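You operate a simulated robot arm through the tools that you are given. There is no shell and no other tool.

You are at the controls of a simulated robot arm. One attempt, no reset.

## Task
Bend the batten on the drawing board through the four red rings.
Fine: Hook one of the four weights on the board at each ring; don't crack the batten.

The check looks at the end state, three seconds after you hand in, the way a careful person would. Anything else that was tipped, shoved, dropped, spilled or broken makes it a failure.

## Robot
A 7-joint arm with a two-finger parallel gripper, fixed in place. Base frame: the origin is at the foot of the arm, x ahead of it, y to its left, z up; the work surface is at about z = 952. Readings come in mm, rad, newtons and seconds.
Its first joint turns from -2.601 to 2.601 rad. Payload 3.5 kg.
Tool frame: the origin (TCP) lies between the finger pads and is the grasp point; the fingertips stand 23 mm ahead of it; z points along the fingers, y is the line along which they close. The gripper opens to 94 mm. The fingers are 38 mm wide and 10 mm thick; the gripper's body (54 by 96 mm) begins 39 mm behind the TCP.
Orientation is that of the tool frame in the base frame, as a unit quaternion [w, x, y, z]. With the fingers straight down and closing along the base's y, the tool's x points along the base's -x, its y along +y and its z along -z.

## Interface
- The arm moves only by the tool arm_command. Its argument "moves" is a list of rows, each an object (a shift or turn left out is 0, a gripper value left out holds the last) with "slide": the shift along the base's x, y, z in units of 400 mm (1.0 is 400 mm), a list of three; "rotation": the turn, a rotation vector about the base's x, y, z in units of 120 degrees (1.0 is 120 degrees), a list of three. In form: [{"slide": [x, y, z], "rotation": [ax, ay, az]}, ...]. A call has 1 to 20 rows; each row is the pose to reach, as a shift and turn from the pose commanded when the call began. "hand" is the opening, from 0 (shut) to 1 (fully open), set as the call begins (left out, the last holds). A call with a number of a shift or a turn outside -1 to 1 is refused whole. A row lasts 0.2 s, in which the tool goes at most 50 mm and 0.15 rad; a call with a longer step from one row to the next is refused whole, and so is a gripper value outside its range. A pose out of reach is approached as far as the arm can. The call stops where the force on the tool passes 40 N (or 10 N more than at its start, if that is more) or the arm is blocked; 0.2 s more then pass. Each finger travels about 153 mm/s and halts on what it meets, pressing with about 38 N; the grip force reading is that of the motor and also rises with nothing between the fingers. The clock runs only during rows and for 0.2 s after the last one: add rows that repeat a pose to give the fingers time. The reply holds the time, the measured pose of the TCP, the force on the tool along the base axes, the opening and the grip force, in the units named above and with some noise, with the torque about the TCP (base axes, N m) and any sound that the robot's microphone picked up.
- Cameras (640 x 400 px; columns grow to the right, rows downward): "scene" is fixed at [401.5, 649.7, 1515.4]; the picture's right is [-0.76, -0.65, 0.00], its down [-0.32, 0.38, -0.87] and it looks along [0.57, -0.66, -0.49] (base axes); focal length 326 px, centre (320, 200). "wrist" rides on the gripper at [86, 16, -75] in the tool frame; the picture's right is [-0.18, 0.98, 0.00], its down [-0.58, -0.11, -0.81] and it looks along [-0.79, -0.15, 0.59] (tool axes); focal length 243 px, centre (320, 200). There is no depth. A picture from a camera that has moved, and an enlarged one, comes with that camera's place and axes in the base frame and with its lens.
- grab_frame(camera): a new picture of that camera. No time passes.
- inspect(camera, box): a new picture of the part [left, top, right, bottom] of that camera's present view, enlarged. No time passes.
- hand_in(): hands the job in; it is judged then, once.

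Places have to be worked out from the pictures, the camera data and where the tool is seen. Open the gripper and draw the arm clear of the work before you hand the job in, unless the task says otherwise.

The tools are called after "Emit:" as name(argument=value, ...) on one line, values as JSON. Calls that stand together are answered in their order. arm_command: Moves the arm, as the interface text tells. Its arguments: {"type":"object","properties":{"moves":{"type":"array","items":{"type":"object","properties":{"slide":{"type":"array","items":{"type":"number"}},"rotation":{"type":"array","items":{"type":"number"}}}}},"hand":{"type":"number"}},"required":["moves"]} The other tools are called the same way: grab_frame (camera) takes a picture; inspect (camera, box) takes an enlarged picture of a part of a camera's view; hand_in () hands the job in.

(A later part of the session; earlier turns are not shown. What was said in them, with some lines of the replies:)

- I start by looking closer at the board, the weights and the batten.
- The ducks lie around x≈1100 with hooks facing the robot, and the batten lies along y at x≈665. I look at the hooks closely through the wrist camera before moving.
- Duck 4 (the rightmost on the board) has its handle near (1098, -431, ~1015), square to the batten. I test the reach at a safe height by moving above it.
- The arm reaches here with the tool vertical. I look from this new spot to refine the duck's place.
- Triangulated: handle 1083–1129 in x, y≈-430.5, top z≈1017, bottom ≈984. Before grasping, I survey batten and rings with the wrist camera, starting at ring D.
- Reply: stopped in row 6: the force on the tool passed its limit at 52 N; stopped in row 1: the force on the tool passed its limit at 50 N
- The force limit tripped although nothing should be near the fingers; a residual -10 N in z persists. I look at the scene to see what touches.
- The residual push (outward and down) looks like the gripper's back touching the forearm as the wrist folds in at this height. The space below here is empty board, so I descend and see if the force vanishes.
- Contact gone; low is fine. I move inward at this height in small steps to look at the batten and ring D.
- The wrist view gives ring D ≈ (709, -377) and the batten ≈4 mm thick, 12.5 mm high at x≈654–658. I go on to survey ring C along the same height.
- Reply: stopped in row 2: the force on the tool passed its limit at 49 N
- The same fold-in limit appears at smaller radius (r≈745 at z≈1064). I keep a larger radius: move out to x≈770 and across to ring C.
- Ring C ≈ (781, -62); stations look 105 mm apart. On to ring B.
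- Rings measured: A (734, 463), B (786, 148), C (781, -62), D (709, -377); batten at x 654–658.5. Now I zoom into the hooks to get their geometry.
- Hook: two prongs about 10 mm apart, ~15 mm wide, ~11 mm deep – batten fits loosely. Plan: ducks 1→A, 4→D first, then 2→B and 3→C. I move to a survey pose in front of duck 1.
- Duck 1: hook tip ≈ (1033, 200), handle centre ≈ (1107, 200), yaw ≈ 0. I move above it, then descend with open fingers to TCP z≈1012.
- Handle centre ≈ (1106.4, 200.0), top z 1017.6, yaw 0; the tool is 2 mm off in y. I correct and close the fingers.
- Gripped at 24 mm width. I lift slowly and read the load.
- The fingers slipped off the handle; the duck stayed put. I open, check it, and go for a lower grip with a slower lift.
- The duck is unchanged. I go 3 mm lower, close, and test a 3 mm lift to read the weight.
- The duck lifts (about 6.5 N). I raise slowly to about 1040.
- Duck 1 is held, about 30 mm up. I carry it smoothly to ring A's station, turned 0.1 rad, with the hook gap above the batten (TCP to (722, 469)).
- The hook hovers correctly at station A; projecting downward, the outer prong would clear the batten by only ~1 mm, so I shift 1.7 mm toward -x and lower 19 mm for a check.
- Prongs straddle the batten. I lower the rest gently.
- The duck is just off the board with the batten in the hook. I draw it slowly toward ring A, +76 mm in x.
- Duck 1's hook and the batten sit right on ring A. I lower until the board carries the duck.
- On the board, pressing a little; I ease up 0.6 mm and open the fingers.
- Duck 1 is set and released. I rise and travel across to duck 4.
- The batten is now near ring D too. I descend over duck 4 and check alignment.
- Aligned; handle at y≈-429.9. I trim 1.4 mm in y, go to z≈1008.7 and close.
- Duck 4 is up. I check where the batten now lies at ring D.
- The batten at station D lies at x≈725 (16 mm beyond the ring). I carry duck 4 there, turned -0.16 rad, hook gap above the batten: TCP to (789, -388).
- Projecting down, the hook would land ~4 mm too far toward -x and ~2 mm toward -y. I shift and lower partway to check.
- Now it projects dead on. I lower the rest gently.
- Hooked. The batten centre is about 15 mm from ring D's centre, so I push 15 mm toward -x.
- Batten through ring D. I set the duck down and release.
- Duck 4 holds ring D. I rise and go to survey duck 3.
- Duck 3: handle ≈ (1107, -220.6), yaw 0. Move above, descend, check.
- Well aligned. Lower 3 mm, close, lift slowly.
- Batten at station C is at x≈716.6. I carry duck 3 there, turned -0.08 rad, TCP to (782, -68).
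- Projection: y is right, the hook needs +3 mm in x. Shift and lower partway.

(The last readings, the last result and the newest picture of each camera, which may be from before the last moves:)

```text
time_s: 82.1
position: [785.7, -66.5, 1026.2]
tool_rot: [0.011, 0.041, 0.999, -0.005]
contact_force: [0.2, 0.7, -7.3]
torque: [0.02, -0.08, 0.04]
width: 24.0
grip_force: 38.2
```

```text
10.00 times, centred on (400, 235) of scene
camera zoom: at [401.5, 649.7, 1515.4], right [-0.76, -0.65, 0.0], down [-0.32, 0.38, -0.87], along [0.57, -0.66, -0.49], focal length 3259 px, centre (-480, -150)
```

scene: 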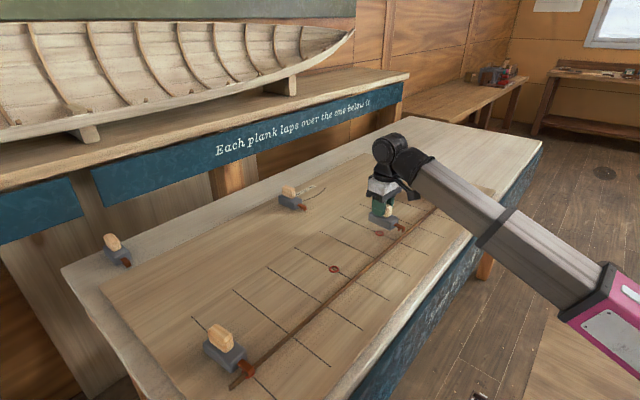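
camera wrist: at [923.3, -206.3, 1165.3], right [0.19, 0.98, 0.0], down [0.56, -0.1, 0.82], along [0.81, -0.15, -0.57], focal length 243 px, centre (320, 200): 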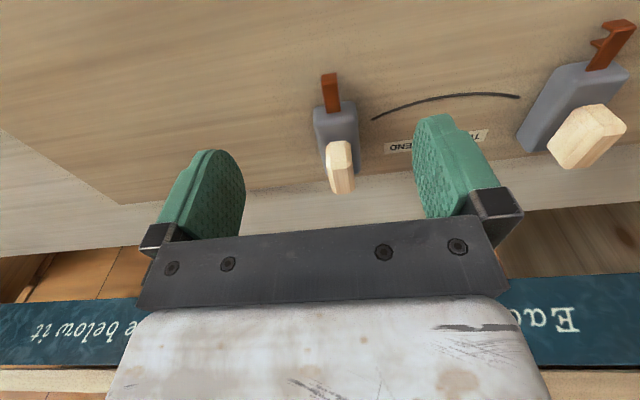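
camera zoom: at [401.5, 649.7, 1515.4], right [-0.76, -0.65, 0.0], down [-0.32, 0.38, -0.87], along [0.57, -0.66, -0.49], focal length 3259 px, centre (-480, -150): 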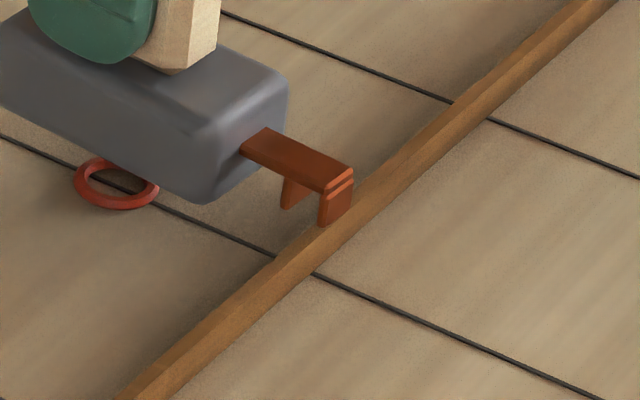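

Nearly ideal (0.8 mm back). Lower the rest.

Emit:
arm_command(moves=[{"slide": [-0.002, 0, -0.008]}, {"slide": [-0.002, 0, -0.016]}, {"slide": [-0.002, 0, -0.024]}, {"slide": [-0.002, 0, -0.032]}, {"slide": [-0.002, 0, -0.039]}, {"slide": [-0.002, 0, -0.043]}, {"slide": [-0.002, 0, -0.043]}])

Emit:
inspect(camera="scene", box=[375, 215, 425, 255])

```text
time_s: 83.7
position: [784.2, -66.5, 1008.5]
tool_rot: [0.011, 0.041, 0.999, -0.004]
contact_force: [-0.3, 0.2, -7.0]
torque: [0.0, -0.06, -0.01]
width: 23.8
grip_force: 38.3
```

```text
10.00 times, centred on (400, 235) of scene
camera zoom: at [401.5, 649.7, 1515.4], right [-0.76, -0.65, 0.0], down [-0.32, 0.38, -0.87], along [0.57, -0.66, -0.49], focal length 3259 px, centre (-480, -150)
```

zoom: 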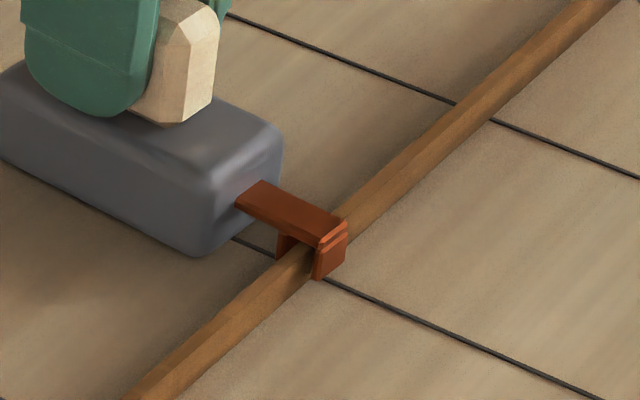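

Hooked at C. I pull 30 mm first and look at the force and at the end ducks.

Emit:
arm_command(moves=[{"slide": [0.005, 0, 0]}, {"slide": [0.015, 0, 0]}, {"slide": [0.025, 0, 0]}, {"slide": [0.035, 0, 0]}, {"slide": [0.045, 0, 0]}, {"slide": [0.055, 0, 0]}, {"slide": [0.065, 0, 0]}, {"slide": [0.075, 0, 0]}, {"slide": [0.075, 0, 0]}, {"slide": [0.075, 0, 0]}])

Emit:
inspect(camera="scene", box=[425, 178, 465, 208])

Emit:
inspect(camera="scene", box=[210, 340, 290, 400])

Emit:
grab_frame(camera="scene")

```text
time_s: 85.9
position: [816.0, -67.2, 1009.0]
tool_rot: [0.012, 0.041, 0.999, -0.004]
contact_force: [0.1, -0.5, -8.3]
torque: [0.01, -0.06, 0.02]
width: 24.0
grip_force: 37.6
```

```text
13.33 times, centred on (445, 193) of scene
camera zoom: at [401.5, 649.7, 1515.4], right [-0.76, -0.65, 0.0], down [-0.32, 0.38, -0.87], along [0.57, -0.66, -0.49], focal length 4345 px, centre (-1347, 293)
```

zoom: 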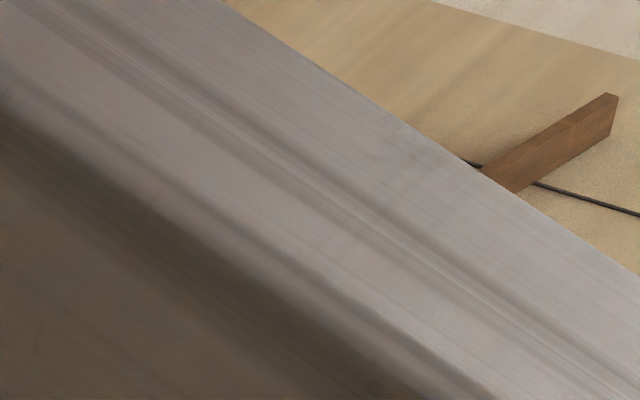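

```text
6.67 times, centred on (250, 370) of scene
camera zoom: at [401.5, 649.7, 1515.4], right [-0.76, -0.65, 0.0], down [-0.32, 0.38, -0.87], along [0.57, -0.66, -0.49], focal length 2173 px, centre (787, -933)
```

zoom: 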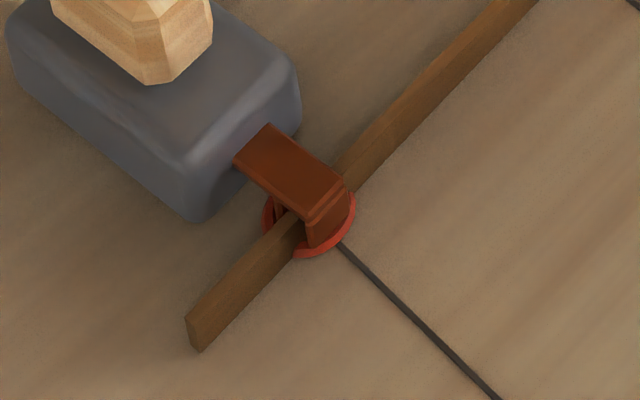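

```text
taken
```

scene: 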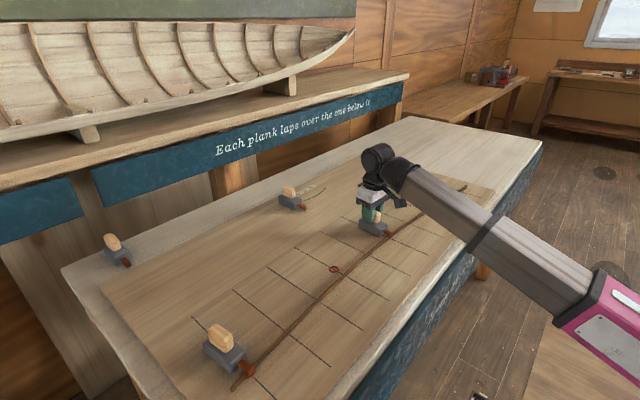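

The bend force is negligible and duck A didn't budge. I pull the remaining 36 mm to ring C.

Emit:
arm_command(moves=[{"slide": [0.005, 0, 0]}, {"slide": [0.015, 0, 0]}, {"slide": [0.025, 0, 0]}, {"slide": [0.035, 0, 0]}, {"slide": [0.045, 0, 0]}, {"slide": [0.055, 0, 0]}, {"slide": [0.065, 0, 0]}, {"slide": [0.075, 0, 0]}, {"slide": [0.085, 0, 0]}, {"slide": [0.09, 0, 0]}, {"slide": [0.09, 0, 0]}, {"slide": [0.09, 0, 0]}])

Emit:
inspect(camera="scene", box=[355, 215, 405, 255])

Emit:
grab_frame(camera="scene")

```text
time_s: 88.5
position: [851.4, -67.6, 1009.5]
tool_rot: [0.01, 0.041, 0.999, -0.004]
contact_force: [0.3, 0.7, -7.8]
torque: [0.01, -0.08, -0.02]
width: 24.0
grip_force: 38.3
```

```text
10.00 times, centred on (380, 235) of scene
camera zoom: at [401.5, 649.7, 1515.4], right [-0.76, -0.65, 0.0], down [-0.32, 0.38, -0.87], along [0.57, -0.66, -0.49], focal length 3259 px, centre (-280, -150)
```

zoom: 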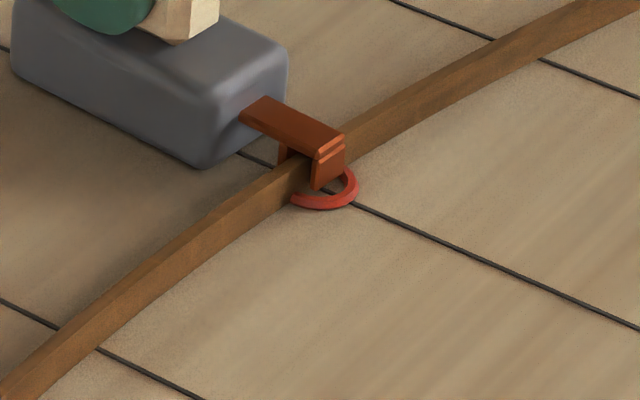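

```text
taken
```

scene: 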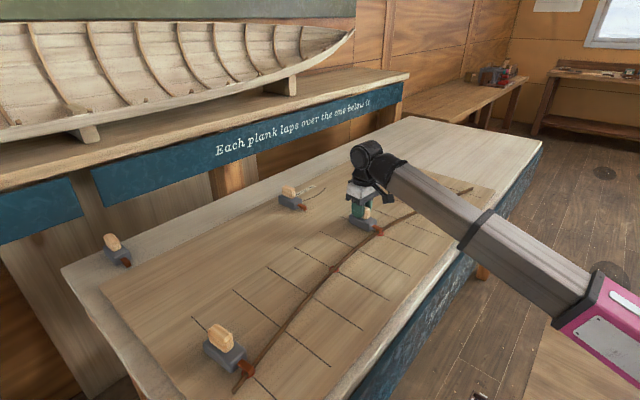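

The batten's near edge passes the ring's centre, so it's ~2 mm past. I ease back 2 mm, set down.

Emit:
arm_command(moves=[{"slide": [-0.003, 0, 0]}, {"slide": [-0.005, 0, 0]}, {"slide": [-0.005, 0, -0.002]}, {"slide": [-0.005, 0, -0.0035]}, {"slide": [-0.005, 0, -0.0035]}])

Emit:
inspect(camera="scene", box=[365, 222, 395, 247])

```text
time_s: 89.7
position: [848.2, -67.3, 1008.3]
tool_rot: [0.013, 0.04, 0.999, -0.004]
contact_force: [1.3, -0.8, 13.4]
torque: [0.44, 0.75, -0.05]
width: 23.8
grip_force: 38.2
```

```text
16.00 times, centred on (380, 234) of scene
camera zoom: at [401.5, 649.7, 1515.4], right [-0.76, -0.65, 0.0], down [-0.32, 0.38, -0.87], along [0.57, -0.66, -0.49], focal length 5214 px, centre (-640, -352)
```

zoom: 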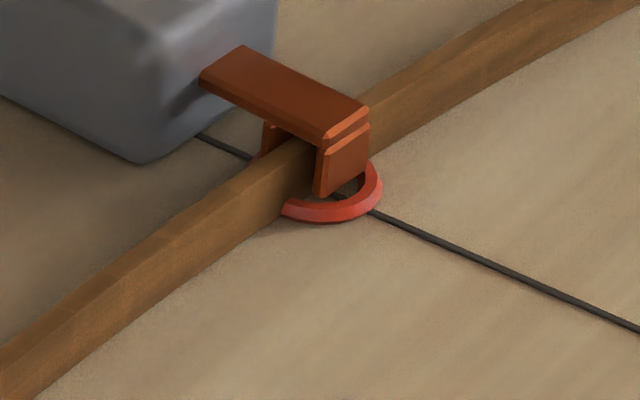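

Still ~2 mm beyond the ring centre. I lift a hair, shift another 1.5 mm back and set down, then release.

Emit:
arm_command(moves=[{"slide": [0, 0, 0.003]}, {"slide": [-0.0038, 0, 0.003]}, {"slide": [-0.0038, 0, 0.003]}, {"slide": [-0.0038, 0, 0.001]}, {"slide": [-0.0038, 0, 0.0]}, {"slide": [-0.0038, 0, 0.0]}])

Emit:
arm_command(moves=[{"slide": [0, 0, 0.001]}, {"slide": [0, 0, 0.001]}, {"slide": [0, 0, 0.001]}], hand=1)

Emit:
inspect(camera="scene", box=[365, 222, 395, 247])

Emit:
inspect(camera="wrist", box=[240, 80, 400, 220])

```text
time_s: 91.1
position: [847.7, -66.7, 1007.9]
tool_rot: [0.013, 0.041, 0.999, -0.004]
contact_force: [5.8, -3.0, 16.9]
torque: [0.41, 0.7, -0.01]
width: 24.2
grip_force: 38.2
```

```text
time_s: 91.9
position: [847.1, -67.1, 1007.9]
tool_rot: [0.011, 0.041, 0.999, -0.004]
contact_force: [-0.1, 0.1, -0.8]
torque: [-0.01, 0.02, -0.01]
width: 93.9
grip_force: 0.1
```

```text
16.00 times, centred on (380, 234) of scene
camera zoom: at [401.5, 649.7, 1515.4], right [-0.76, -0.65, 0.0], down [-0.32, 0.38, -0.87], along [0.57, -0.66, -0.49], focal length 5214 px, centre (-640, -352)
```

zoom: 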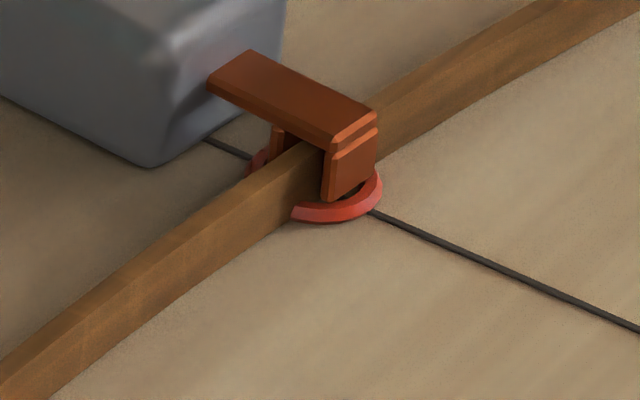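

```text
2.86 times, centred on (320, 150) of wrist
camera zoom: at [761.7, -42.6, 1081.2], right [0.26, 0.96, 0.0], down [0.55, -0.15, 0.82], along [0.79, -0.22, -0.57], focal length 693 px, centre (320, 343)
```

zoom: 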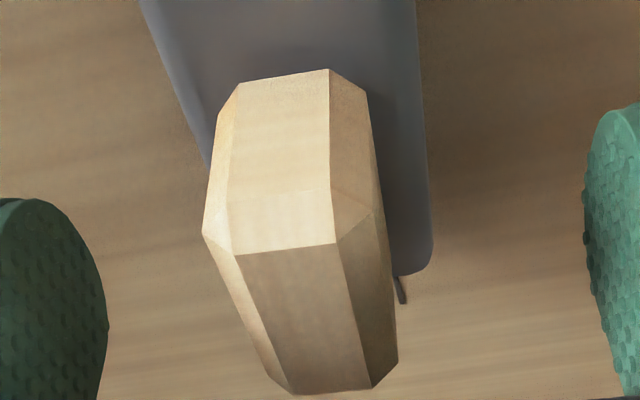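

C is centred within about 1 mm. I rise and move to survey duck 2.

Emit:
arm_command(moves=[{"slide": [0, 0, 0.02]}, {"slide": [0, 0, 0.06]}, {"slide": [0, 0, 0.11]}, {"slide": [0.06, 0, 0.13], "rotation": [0, 0, 0.01]}, {"slide": [0.14, 0.02, 0.16], "rotation": [0, 0, 0.02]}, {"slide": [0.22, 0.06, 0.19], "rotation": [0, 0, 0.03]}, {"slide": [0.3, 0.09, 0.21], "rotation": [0, 0, 0.0382]}, {"slide": [0.38, 0.12, 0.21], "rotation": [0, 0, 0.0382]}, {"slide": [0.4075, 0.132, 0.21], "rotation": [0, 0, 0.0382]}, {"slide": [0.4075, 0.132, 0.21], "rotation": [0, 0, 0.0382]}])

Emit:
grab_frame(camera="wrist")

Emit:
inspect(camera="wrist", box=[270, 20, 430, 180])

Emit:
grab_frame(camera="scene")

Emit:
inspect(camera="scene", box=[365, 222, 395, 247])

Emit:
inspect(camera="scene", box=[425, 178, 465, 208])

```text
time_s: 94.1
position: [1008.7, -15.4, 1091.5]
tool_rot: [0.012, 0.001, 1.0, -0.003]
contact_force: [-0.4, 0.2, -0.1]
torque: [-0.01, -0.01, -0.01]
width: 94.0
grip_force: 0.1
```

```text
taken
camera wrist: at [922.6, 2.8, 1165.3], right [0.19, 0.98, 0.0], down [0.56, -0.1, 0.82], along [0.81, -0.15, -0.57], focal length 243 px, centre (320, 200)
```

wrist: 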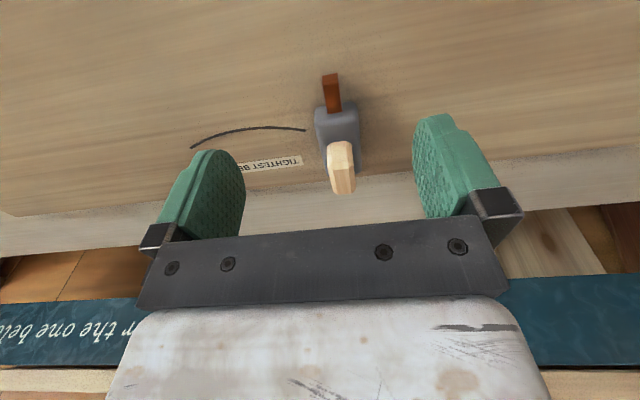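

```text
2.50 times, centred on (350, 100) of wrist
camera zoom: at [922.6, 2.8, 1165.3], right [0.19, 0.98, 0.0], down [0.56, -0.1, 0.82], along [0.81, -0.15, -0.57], focal length 606 px, centre (245, 450)
```

zoom: 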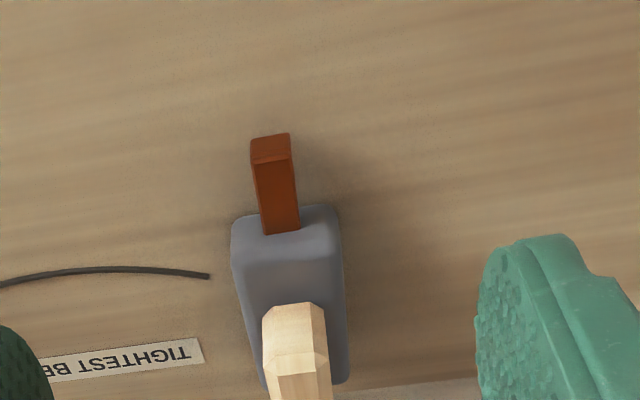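

```text
taken
```

scene: 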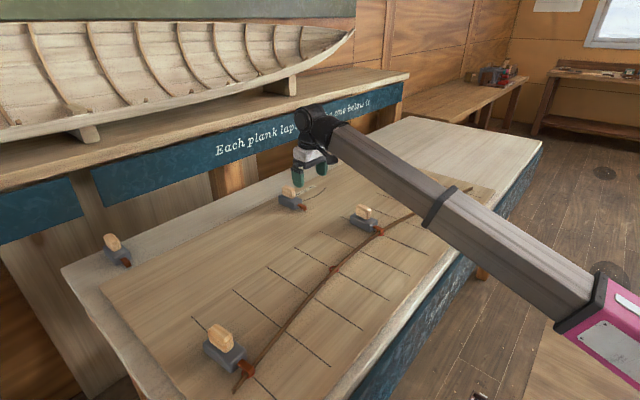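

```text
16.00 times, centred on (380, 234) of scene
camera zoom: at [401.5, 649.7, 1515.4], right [-0.76, -0.65, 0.0], down [-0.32, 0.38, -0.87], along [0.57, -0.66, -0.49], focal length 5214 px, centre (-640, -352)
```

zoom: 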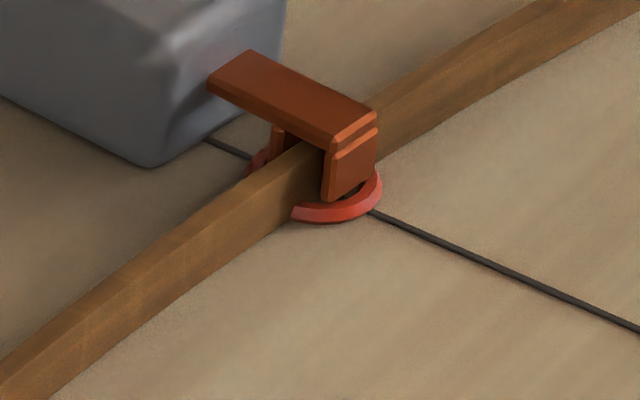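

```text
13.33 times, centred on (445, 193) of scene
camera zoom: at [401.5, 649.7, 1515.4], right [-0.76, -0.65, 0.0], down [-0.32, 0.38, -0.87], along [0.57, -0.66, -0.49], focal length 4345 px, centre (-1347, 293)
```

zoom: 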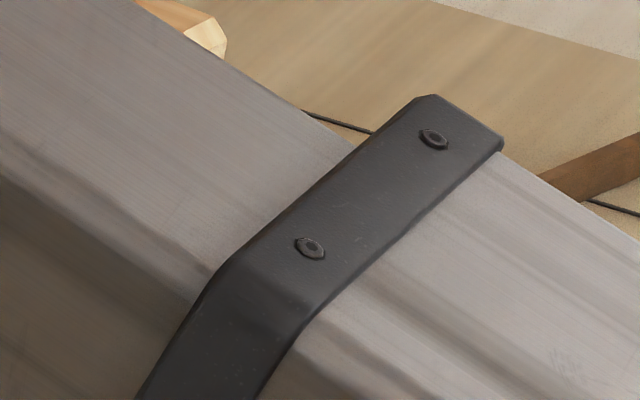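

Duck 2: handle ≈ (1107, -10.4), yaw 0. Move above, descend.

Emit:
arm_command(moves=[{"slide": [0.1, 0.005, 0]}, {"slide": [0.2, 0.01, 0]}, {"slide": [0.2423, 0.0115, 0]}, {"slide": [0.2423, 0.0115, 0]}, {"slide": [0.2423, 0.0115, -0.06]}, {"slide": [0.2423, 0.0115, -0.12]}, {"slide": [0.2423, 0.0115, -0.17]}, {"slide": [0.2423, 0.0115, -0.195]}, {"slide": [0.2423, 0.0115, -0.2013]}, {"slide": [0.2423, 0.0115, -0.2013]}])

Emit:
inspect(camera="wrist", box=[240, 80, 400, 220])

Emit:
inspect(camera="scene", box=[310, 250, 360, 290])

```text
time_s: 96.3
position: [1106.9, -9.6, 1012.1]
tool_rot: [0.012, 0.001, 1.0, -0.004]
contact_force: [0.3, 0.2, -0.1]
torque: [-0.02, -0.03, 0.01]
width: 93.8
grip_force: 0.1
```

```text
2.86 times, centred on (320, 150) of wrist
camera zoom: at [1020.1, 7.4, 1084.4], right [0.19, 0.98, 0.0], down [0.56, -0.1, 0.82], along [0.81, -0.15, -0.57], focal length 693 px, centre (320, 343)
```

zoom: 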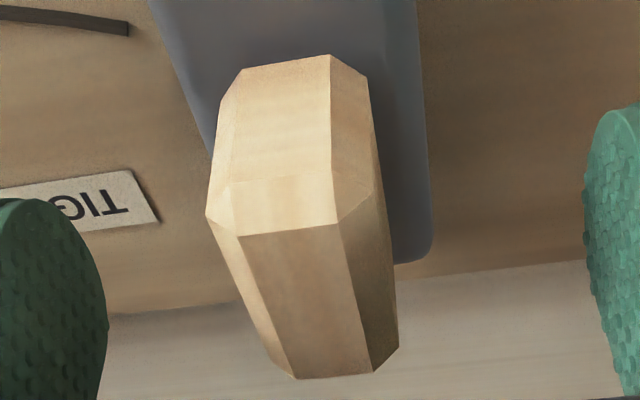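

```text
10.00 times, centred on (335, 270) of scene
camera zoom: at [401.5, 649.7, 1515.4], right [-0.76, -0.65, 0.0], down [-0.32, 0.38, -0.87], along [0.57, -0.66, -0.49], focal length 3259 px, centre (170, -500)
```

zoom: 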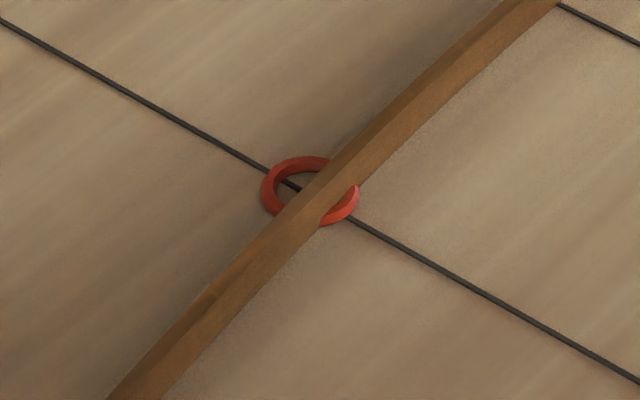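

Same good alignment. I grip and lift; batten at B sits ~6 mm short of the ring centre.

Emit:
arm_command(moves=[{"slide": [0, 0.0, -0.004]}, {"slide": [0, 0.0, -0.0083]}, {"slide": [0, 0.0, -0.0083]}])

Emit:
arm_command(moves=[{"slide": [0, 0, 0]}, {"slide": [0, 0, 0]}, {"slide": [0, 0, 0]}, {"slide": [0, 0, 0]}], hand=0)

Emit:
arm_command(moves=[{"slide": [0, 0, 0.0025]}, {"slide": [0, 0, 0.005]}, {"slide": [0, 0, 0.0075]}, {"slide": [0, 0, 0.01]}, {"slide": [0, 0, 0.015]}, {"slide": [0, 0, 0.02]}, {"slide": [0, 0, 0.025]}, {"slide": [0, 0, 0.03]}, {"slide": [0, 0, 0.035]}, {"slide": [0, 0, 0.04]}, {"slide": [0, 0, 0.045]}, {"slide": [0, 0, 0.05]}, {"slide": [0, 0, 0.055]}, {"slide": [0, 0, 0.06]}, {"slide": [0, 0, 0.065]}, {"slide": [0, 0, 0.07]}, {"slide": [0, 0, 0.075]}, {"slide": [0, 0, 0.08]}, {"slide": [0, 0, 0.08]}])

Emit:
arm_command(moves=[{"slide": [-0.0097, 0.0061, 0.001], "rotation": [0, 0, 0.0004]}, {"slide": [-0.0324, 0.0203, 0.003], "rotation": [0, 0, 0.0014]}, {"slide": [-0.0648, 0.0405, 0.005], "rotation": [0, 0, 0.0029]}, {"slide": [-0.1102, 0.0689, 0.007], "rotation": [0, 0, 0.0049]}, {"slide": [-0.1621, 0.1013, 0.009], "rotation": [0, 0, 0.0072]}, {"slide": [-0.2139, 0.1337, 0.01], "rotation": [0, 0, 0.0095]}, {"slide": [-0.2658, 0.1661, 0.01], "rotation": [0, 0, 0.0118]}, {"slide": [-0.3177, 0.1985, 0.01], "rotation": [0, 0, 0.0141]}, {"slide": [-0.3695, 0.2309, 0.01], "rotation": [0, 0, 0.0164]}, {"slide": [-0.4214, 0.2633, 0.01], "rotation": [0, 0, 0.0187]}, {"slide": [-0.4733, 0.2957, 0.01], "rotation": [0, 0, 0.021]}, {"slide": [-0.5186, 0.324, 0.01], "rotation": [0, 0, 0.023]}, {"slide": [-0.564, 0.3524, 0.01], "rotation": [0, 0, 0.025]}, {"slide": [-0.5964, 0.3726, 0.01], "rotation": [0, 0, 0.0264]}, {"slide": [-0.6224, 0.3888, 0.01], "rotation": [0, 0, 0.0276]}, {"slide": [-0.6386, 0.3989, 0.01], "rotation": [0, 0, 0.0283]}, {"slide": [-0.6483, 0.405, 0.01], "rotation": [0, 0, 0.0287]}, {"slide": [-0.6483, 0.405, 0.01], "rotation": [0, 0, 0.0287]}])

Emit:
grab_frame(camera="scene")

Emit:
inspect(camera="scene", box=[310, 245, 360, 285])

```text
time_s: 97.1
position: [1107.0, -9.8, 1009.3]
tool_rot: [0.011, 0.002, 1.0, -0.003]
contact_force: [-0.8, 0.2, 0.5]
torque: [-0.01, 0.01, 0.01]
width: 94.0
grip_force: 0.0
```

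```text
time_s: 98.1
position: [1107.9, -10.9, 1008.0]
tool_rot: [0.011, 0.001, 1.0, -0.003]
contact_force: [-0.2, -0.4, 0.3]
torque: [0.14, -0.01, 0.08]
width: 23.7
grip_force: 38.1
```

```text
time_s: 102.1
position: [1107.2, -10.5, 1041.1]
tool_rot: [0.012, 0.001, 1.0, -0.003]
contact_force: [-1.1, -0.4, -7.4]
torque: [0.01, -0.05, 0.01]
width: 23.7
grip_force: 37.9
```

```text
time_s: 105.9
position: [848.8, 152.5, 1044.2]
tool_rot: [0.012, -0.029, 1.0, -0.003]
contact_force: [-0.6, 0.5, -7.6]
torque: [0.0, -0.03, 0.01]
width: 24.0
grip_force: 38.2
```

```text
taken
```

scene: 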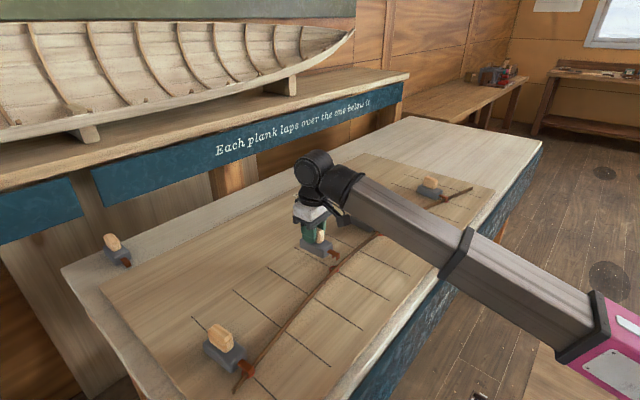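

```text
10.00 times, centred on (335, 265) of scene
camera zoom: at [401.5, 649.7, 1515.4], right [-0.76, -0.65, 0.0], down [-0.32, 0.38, -0.87], along [0.57, -0.66, -0.49], focal length 3259 px, centre (170, -450)
```

zoom: 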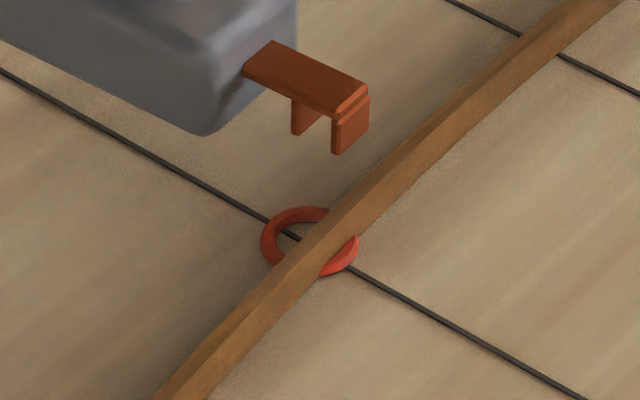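

Projection: y fine, the hook wants about -1.5 mm in x. Shift, lower partway.

Emit:
arm_command(moves=[{"slide": [-0.002, 0, -0.005]}, {"slide": [-0.0038, 0, -0.015]}, {"slide": [-0.0038, 0, -0.025]}, {"slide": [-0.0038, 0, -0.035]}, {"slide": [-0.0038, 0, -0.045]}, {"slide": [-0.0038, 0, -0.045]}])

Emit:
inspect(camera="scene", box=[318, 253, 348, 278])

```text
time_s: 107.3
position: [847.0, 152.7, 1026.3]
tool_rot: [0.012, -0.029, 1.0, -0.003]
contact_force: [-0.3, 0.8, -7.7]
torque: [-0.02, -0.05, 0.03]
width: 23.8
grip_force: 38.3
```

```text
16.00 times, centred on (333, 266) of scene
camera zoom: at [401.5, 649.7, 1515.4], right [-0.76, -0.65, 0.0], down [-0.32, 0.38, -0.87], along [0.57, -0.66, -0.49], focal length 5214 px, centre (112, -848)
```

zoom: 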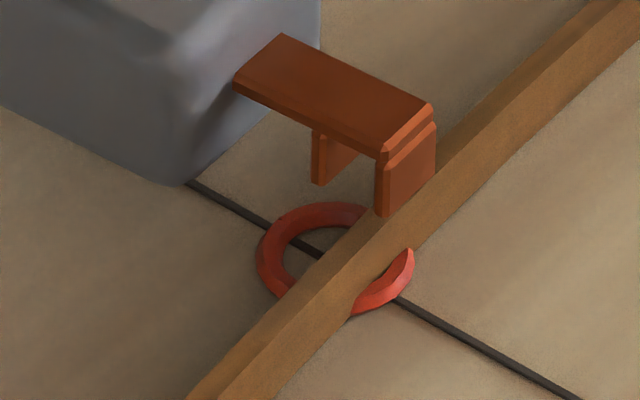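

Good. Lower the rest.

Emit:
arm_command(moves=[{"slide": [-0.0012, 0, -0.008]}, {"slide": [-0.0012, 0, -0.016]}, {"slide": [-0.0012, 0, -0.024]}, {"slide": [-0.0012, 0, -0.032]}, {"slide": [-0.0012, 0, -0.039]}, {"slide": [-0.0012, 0, -0.043]}, {"slide": [-0.0012, 0, -0.043]}])

Emit:
inspect(camera="scene", box=[318, 253, 348, 278])

```text
time_s: 108.9
position: [846.4, 152.3, 1009.0]
tool_rot: [0.011, -0.029, 1.0, -0.003]
contact_force: [-0.5, 0.9, -7.9]
torque: [-0.03, -0.02, 0.0]
width: 24.2
grip_force: 38.3
```

```text
16.00 times, centred on (333, 266) of scene
camera zoom: at [401.5, 649.7, 1515.4], right [-0.76, -0.65, 0.0], down [-0.32, 0.38, -0.87], along [0.57, -0.66, -0.49], focal length 5214 px, centre (112, -848)
```

zoom: 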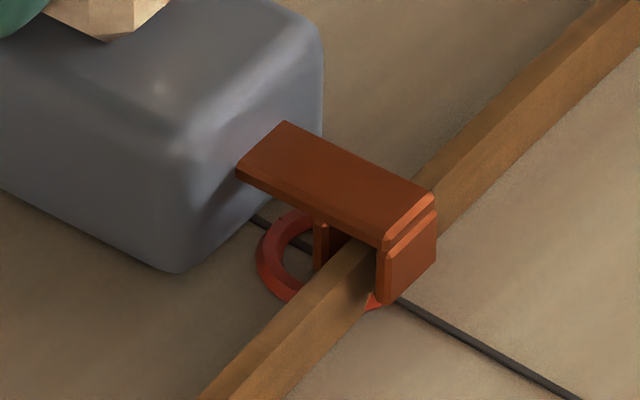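

Hooked at B. I pull 7 mm and look.

Emit:
arm_command(moves=[{"slide": [0.005, 0, 0]}, {"slide": [0.01, 0, 0]}, {"slide": [0.015, 0, 0]}, {"slide": [0.0175, 0, 0]}, {"slide": [0.0175, 0, 0]}])

Emit:
inspect(camera="scene", box=[318, 253, 348, 278])

```text
time_s: 110.1
position: [851.5, 152.0, 1009.4]
tool_rot: [0.011, -0.029, 1.0, -0.003]
contact_force: [0.7, 0.5, -7.4]
torque: [-0.01, -0.07, -0.01]
width: 23.9
grip_force: 38.1
```

```text
16.00 times, centred on (333, 266) of scene
camera zoom: at [401.5, 649.7, 1515.4], right [-0.76, -0.65, 0.0], down [-0.32, 0.38, -0.87], along [0.57, -0.66, -0.49], focal length 5214 px, centre (112, -848)
```

zoom: 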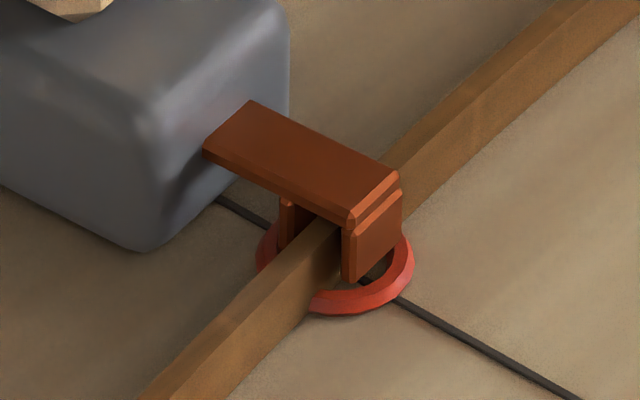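

The batten's centre is within ~0.5 mm of ring B's centre. I set down and release.

Emit:
arm_command(moves=[{"slide": [0, 0, -0.002]}, {"slide": [0, 0, -0.003]}, {"slide": [0, 0, -0.003]}])

Emit:
arm_command(moves=[{"slide": [0, 0, 0]}, {"slide": [0, 0, 0]}, {"slide": [0, 0, 0]}], hand=1)

Emit:
inspect(camera="scene", box=[318, 253, 348, 278])

Emit:
inspect(camera="wrist", box=[240, 80, 400, 220])

```text
time_s: 110.9
position: [852.9, 151.7, 1008.6]
tool_rot: [0.012, -0.029, 1.0, -0.003]
contact_force: [0.9, -1.7, -2.6]
torque: [0.01, 0.17, 0.04]
width: 23.9
grip_force: 37.7
```

```text
time_s: 111.7
position: [853.0, 153.2, 1009.6]
tool_rot: [0.011, -0.028, 1.0, -0.002]
contact_force: [0.7, 0.3, -0.2]
torque: [0.01, 0.0, 0.02]
width: 93.8
grip_force: 0.2
```

```text
16.00 times, centred on (333, 266) of scene
camera zoom: at [401.5, 649.7, 1515.4], right [-0.76, -0.65, 0.0], down [-0.32, 0.38, -0.87], along [0.57, -0.66, -0.49], focal length 5214 px, centre (112, -848)
```

zoom: 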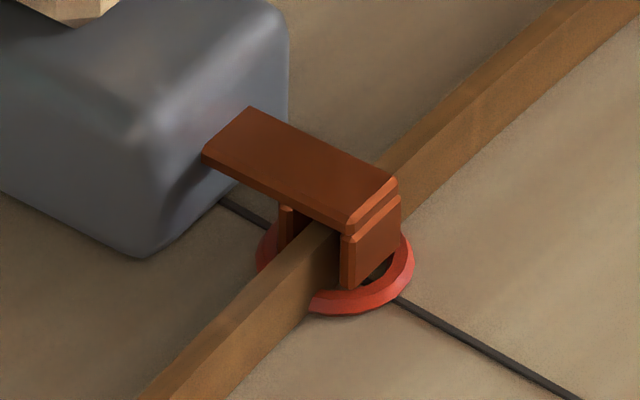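

```text
2.86 times, centred on (320, 150) of wrist
camera zoom: at [764.9, 164.4, 1081.1], right [0.13, 0.99, 0.0], down [0.57, -0.07, 0.82], along [0.81, -0.11, -0.57], focal length 693 px, centre (320, 343)
```

zoom: 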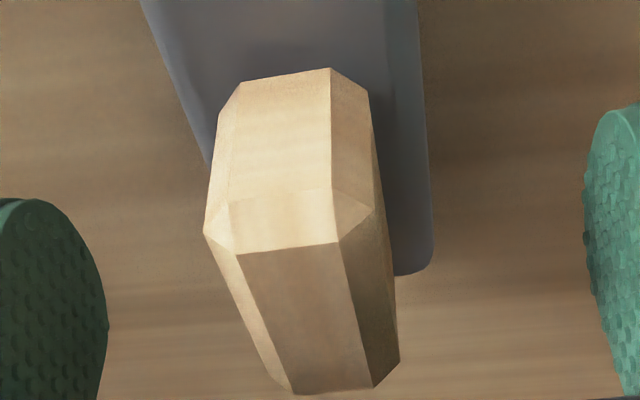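

All four are hooked. I rise, withdraw toward the far side and check everything from the scene camera.

Emit:
arm_command(moves=[{"slide": [0, 0, 0.02]}, {"slide": [0, 0, 0.06]}, {"slide": [0, 0, 0.11]}, {"slide": [0.06, 0, 0.13], "rotation": [0, 0, -0.01]}, {"slide": [0.14, -0.04, 0.17], "rotation": [0, 0, -0.02]}, {"slide": [0.22, -0.1, 0.21], "rotation": [0, 0, -0.0287]}, {"slide": [0.3, -0.17, 0.25], "rotation": [0, 0, -0.0287]}, {"slide": [0.36, -0.26, 0.28], "rotation": [0, 0, -0.0287]}, {"slide": [0.36, -0.37, 0.28], "rotation": [0, 0, -0.0287]}, {"slide": [0.36, -0.48, 0.28], "rotation": [0, 0, -0.0287]}, {"slide": [0.36, -0.59, 0.28], "rotation": [0, 0, -0.0287]}, {"slide": [0.36, -0.7, 0.28], "rotation": [0, 0, -0.0287]}, {"slide": [0.36, -0.81, 0.28], "rotation": [0, 0, -0.0287]}, {"slide": [0.36, -0.92, 0.28], "rotation": [0, 0, -0.0287]}, {"slide": [0.36, -1.0, 0.28], "rotation": [0, 0, -0.0287]}])

Emit:
arm_command(moves=[{"slide": [0, -0.11, 0]}, {"slide": [0, -0.22, 0]}, {"slide": [0, -0.33, 0]}, {"slide": [0, -0.44, 0]}, {"slide": [0, -0.52, 0]}, {"slide": [0, -0.52, 0]}])

Emit:
grab_frame(camera="scene")

Emit:
inspect(camera="scene", box=[430, 180, 460, 205])

Emit:
inspect(camera="scene", box=[365, 222, 395, 247])

Emit:
inspect(camera="scene", box=[318, 253, 348, 278])

Emit:
inspect(camera="scene", box=[225, 350, 275, 390])

```text
time_s: 114.9
position: [996.5, -248.0, 1121.0]
tool_rot: [0.012, 0.0, 1.0, -0.004]
contact_force: [-0.2, 0.0, -1.0]
torque: [-0.02, 0.02, 0.01]
width: 94.1
grip_force: 0.1
```

```text
time_s: 116.3
position: [997.0, -455.5, 1120.0]
tool_rot: [0.012, 0.001, 1.0, -0.003]
contact_force: [0.8, 0.2, 0.5]
torque: [-0.02, -0.01, 0.02]
width: 93.6
grip_force: 0.1
```

```text
taken
```

scene: 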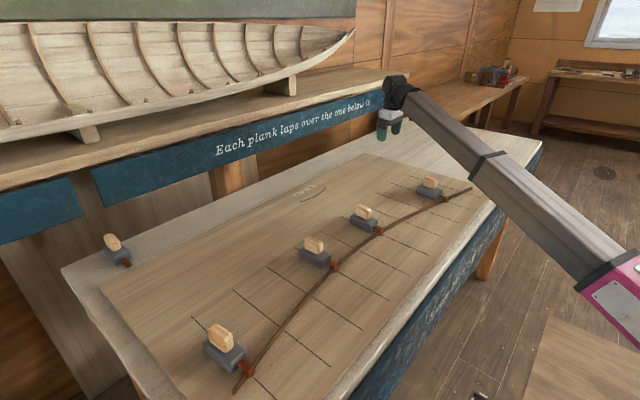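

```text
16.00 times, centred on (445, 192) of scene
camera zoom: at [401.5, 649.7, 1515.4], right [-0.76, -0.65, 0.0], down [-0.32, 0.38, -0.87], along [0.57, -0.66, -0.49], focal length 5214 px, centre (-1680, 320)
```

zoom: 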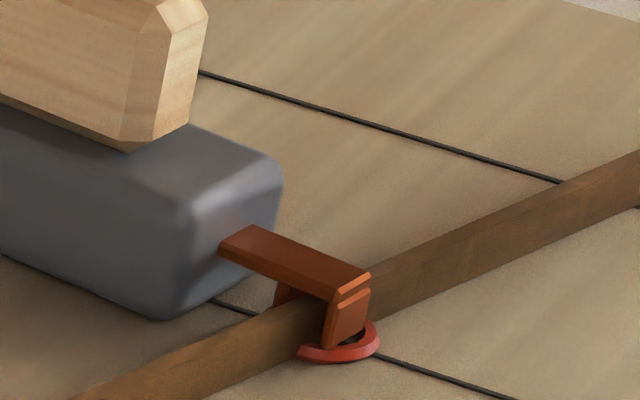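

```text
16.00 times, centred on (380, 234) of scene
camera zoom: at [401.5, 649.7, 1515.4], right [-0.76, -0.65, 0.0], down [-0.32, 0.38, -0.87], along [0.57, -0.66, -0.49], focal length 5214 px, centre (-640, -352)
```

zoom: 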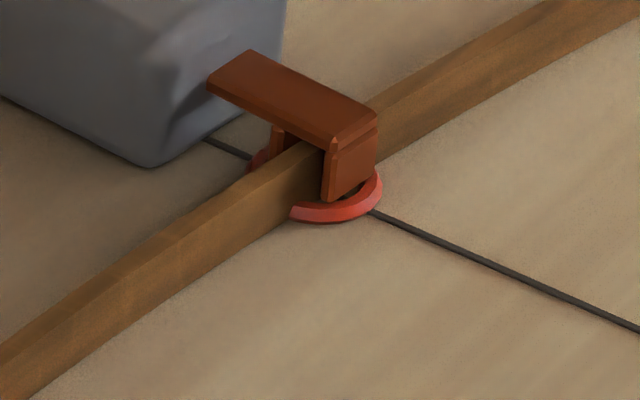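

```text
16.00 times, centred on (333, 266) of scene
camera zoom: at [401.5, 649.7, 1515.4], right [-0.76, -0.65, 0.0], down [-0.32, 0.38, -0.87], along [0.57, -0.66, -0.49], focal length 5214 px, centre (112, -848)
```

zoom: 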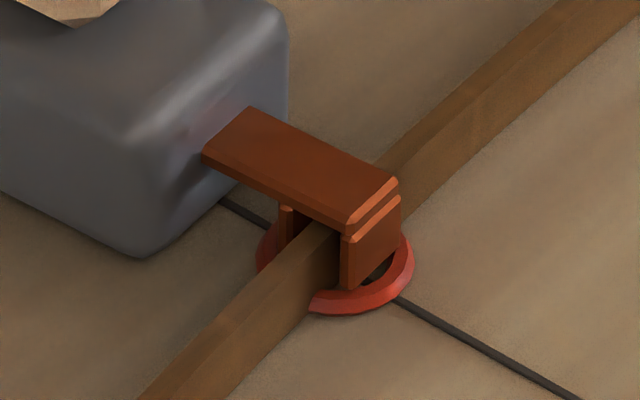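

```text
10.00 times, centred on (250, 370) of scene
camera zoom: at [401.5, 649.7, 1515.4], right [-0.76, -0.65, 0.0], down [-0.32, 0.38, -0.87], along [0.57, -0.66, -0.49], focal length 3259 px, centre (1020, -1500)
```

zoom: 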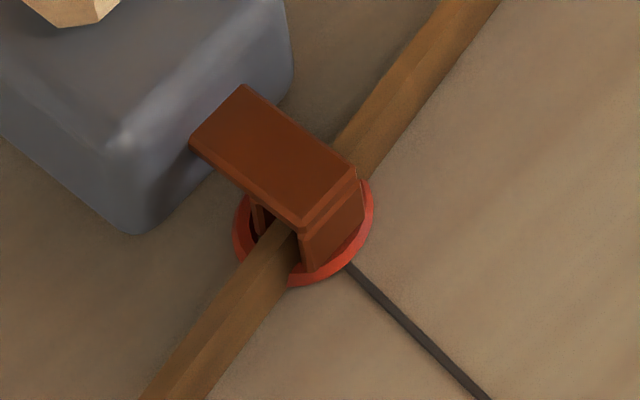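

All four hooks hold the batten inside their rings (offsets roughly ≤2 mm). The fifth weight and everything else is untouched, no cracking sound was reported, and the arm is clear with the gripper open. I hand in.

Emit:
hand_in()

```text
The job is handed in.
```

I bent the batten through all four red rings, with one of the four board weights hooked at each ring, and handed the job in. I don't have the verdict.

| Ring | Weight used (numbered from the near, ring A end of the board) | Batten centre from ring centre (estimated from camera pictures) |
|---|---|---|
| A | 1 | about 2 mm |
| B | 2 | about 0.5 mm |
| C | 3 | about 1 mm |
| D | 4 | about 1 mm |

- **Batten:** no cracking sound was reported. I estimate its tightest bend had a radius of about 0.9 m, against roughly 0.18 m for the "tightest bend" arc drawn on the board.
- **First lift:** my first grip on weight 1 slipped off its handle before the weight left the board. The weight stayed put and the second lift held.
- **Surroundings:** the fifth weight, on the bench beside the board, was never touched, and I saw nothing else disturbed.
- **Arm:** it was withdrawn with the gripper open before hand-in. The arm stopped itself three times while surveying at the start, apparently when the gripper pressed against its own forearm. No other object was involved.
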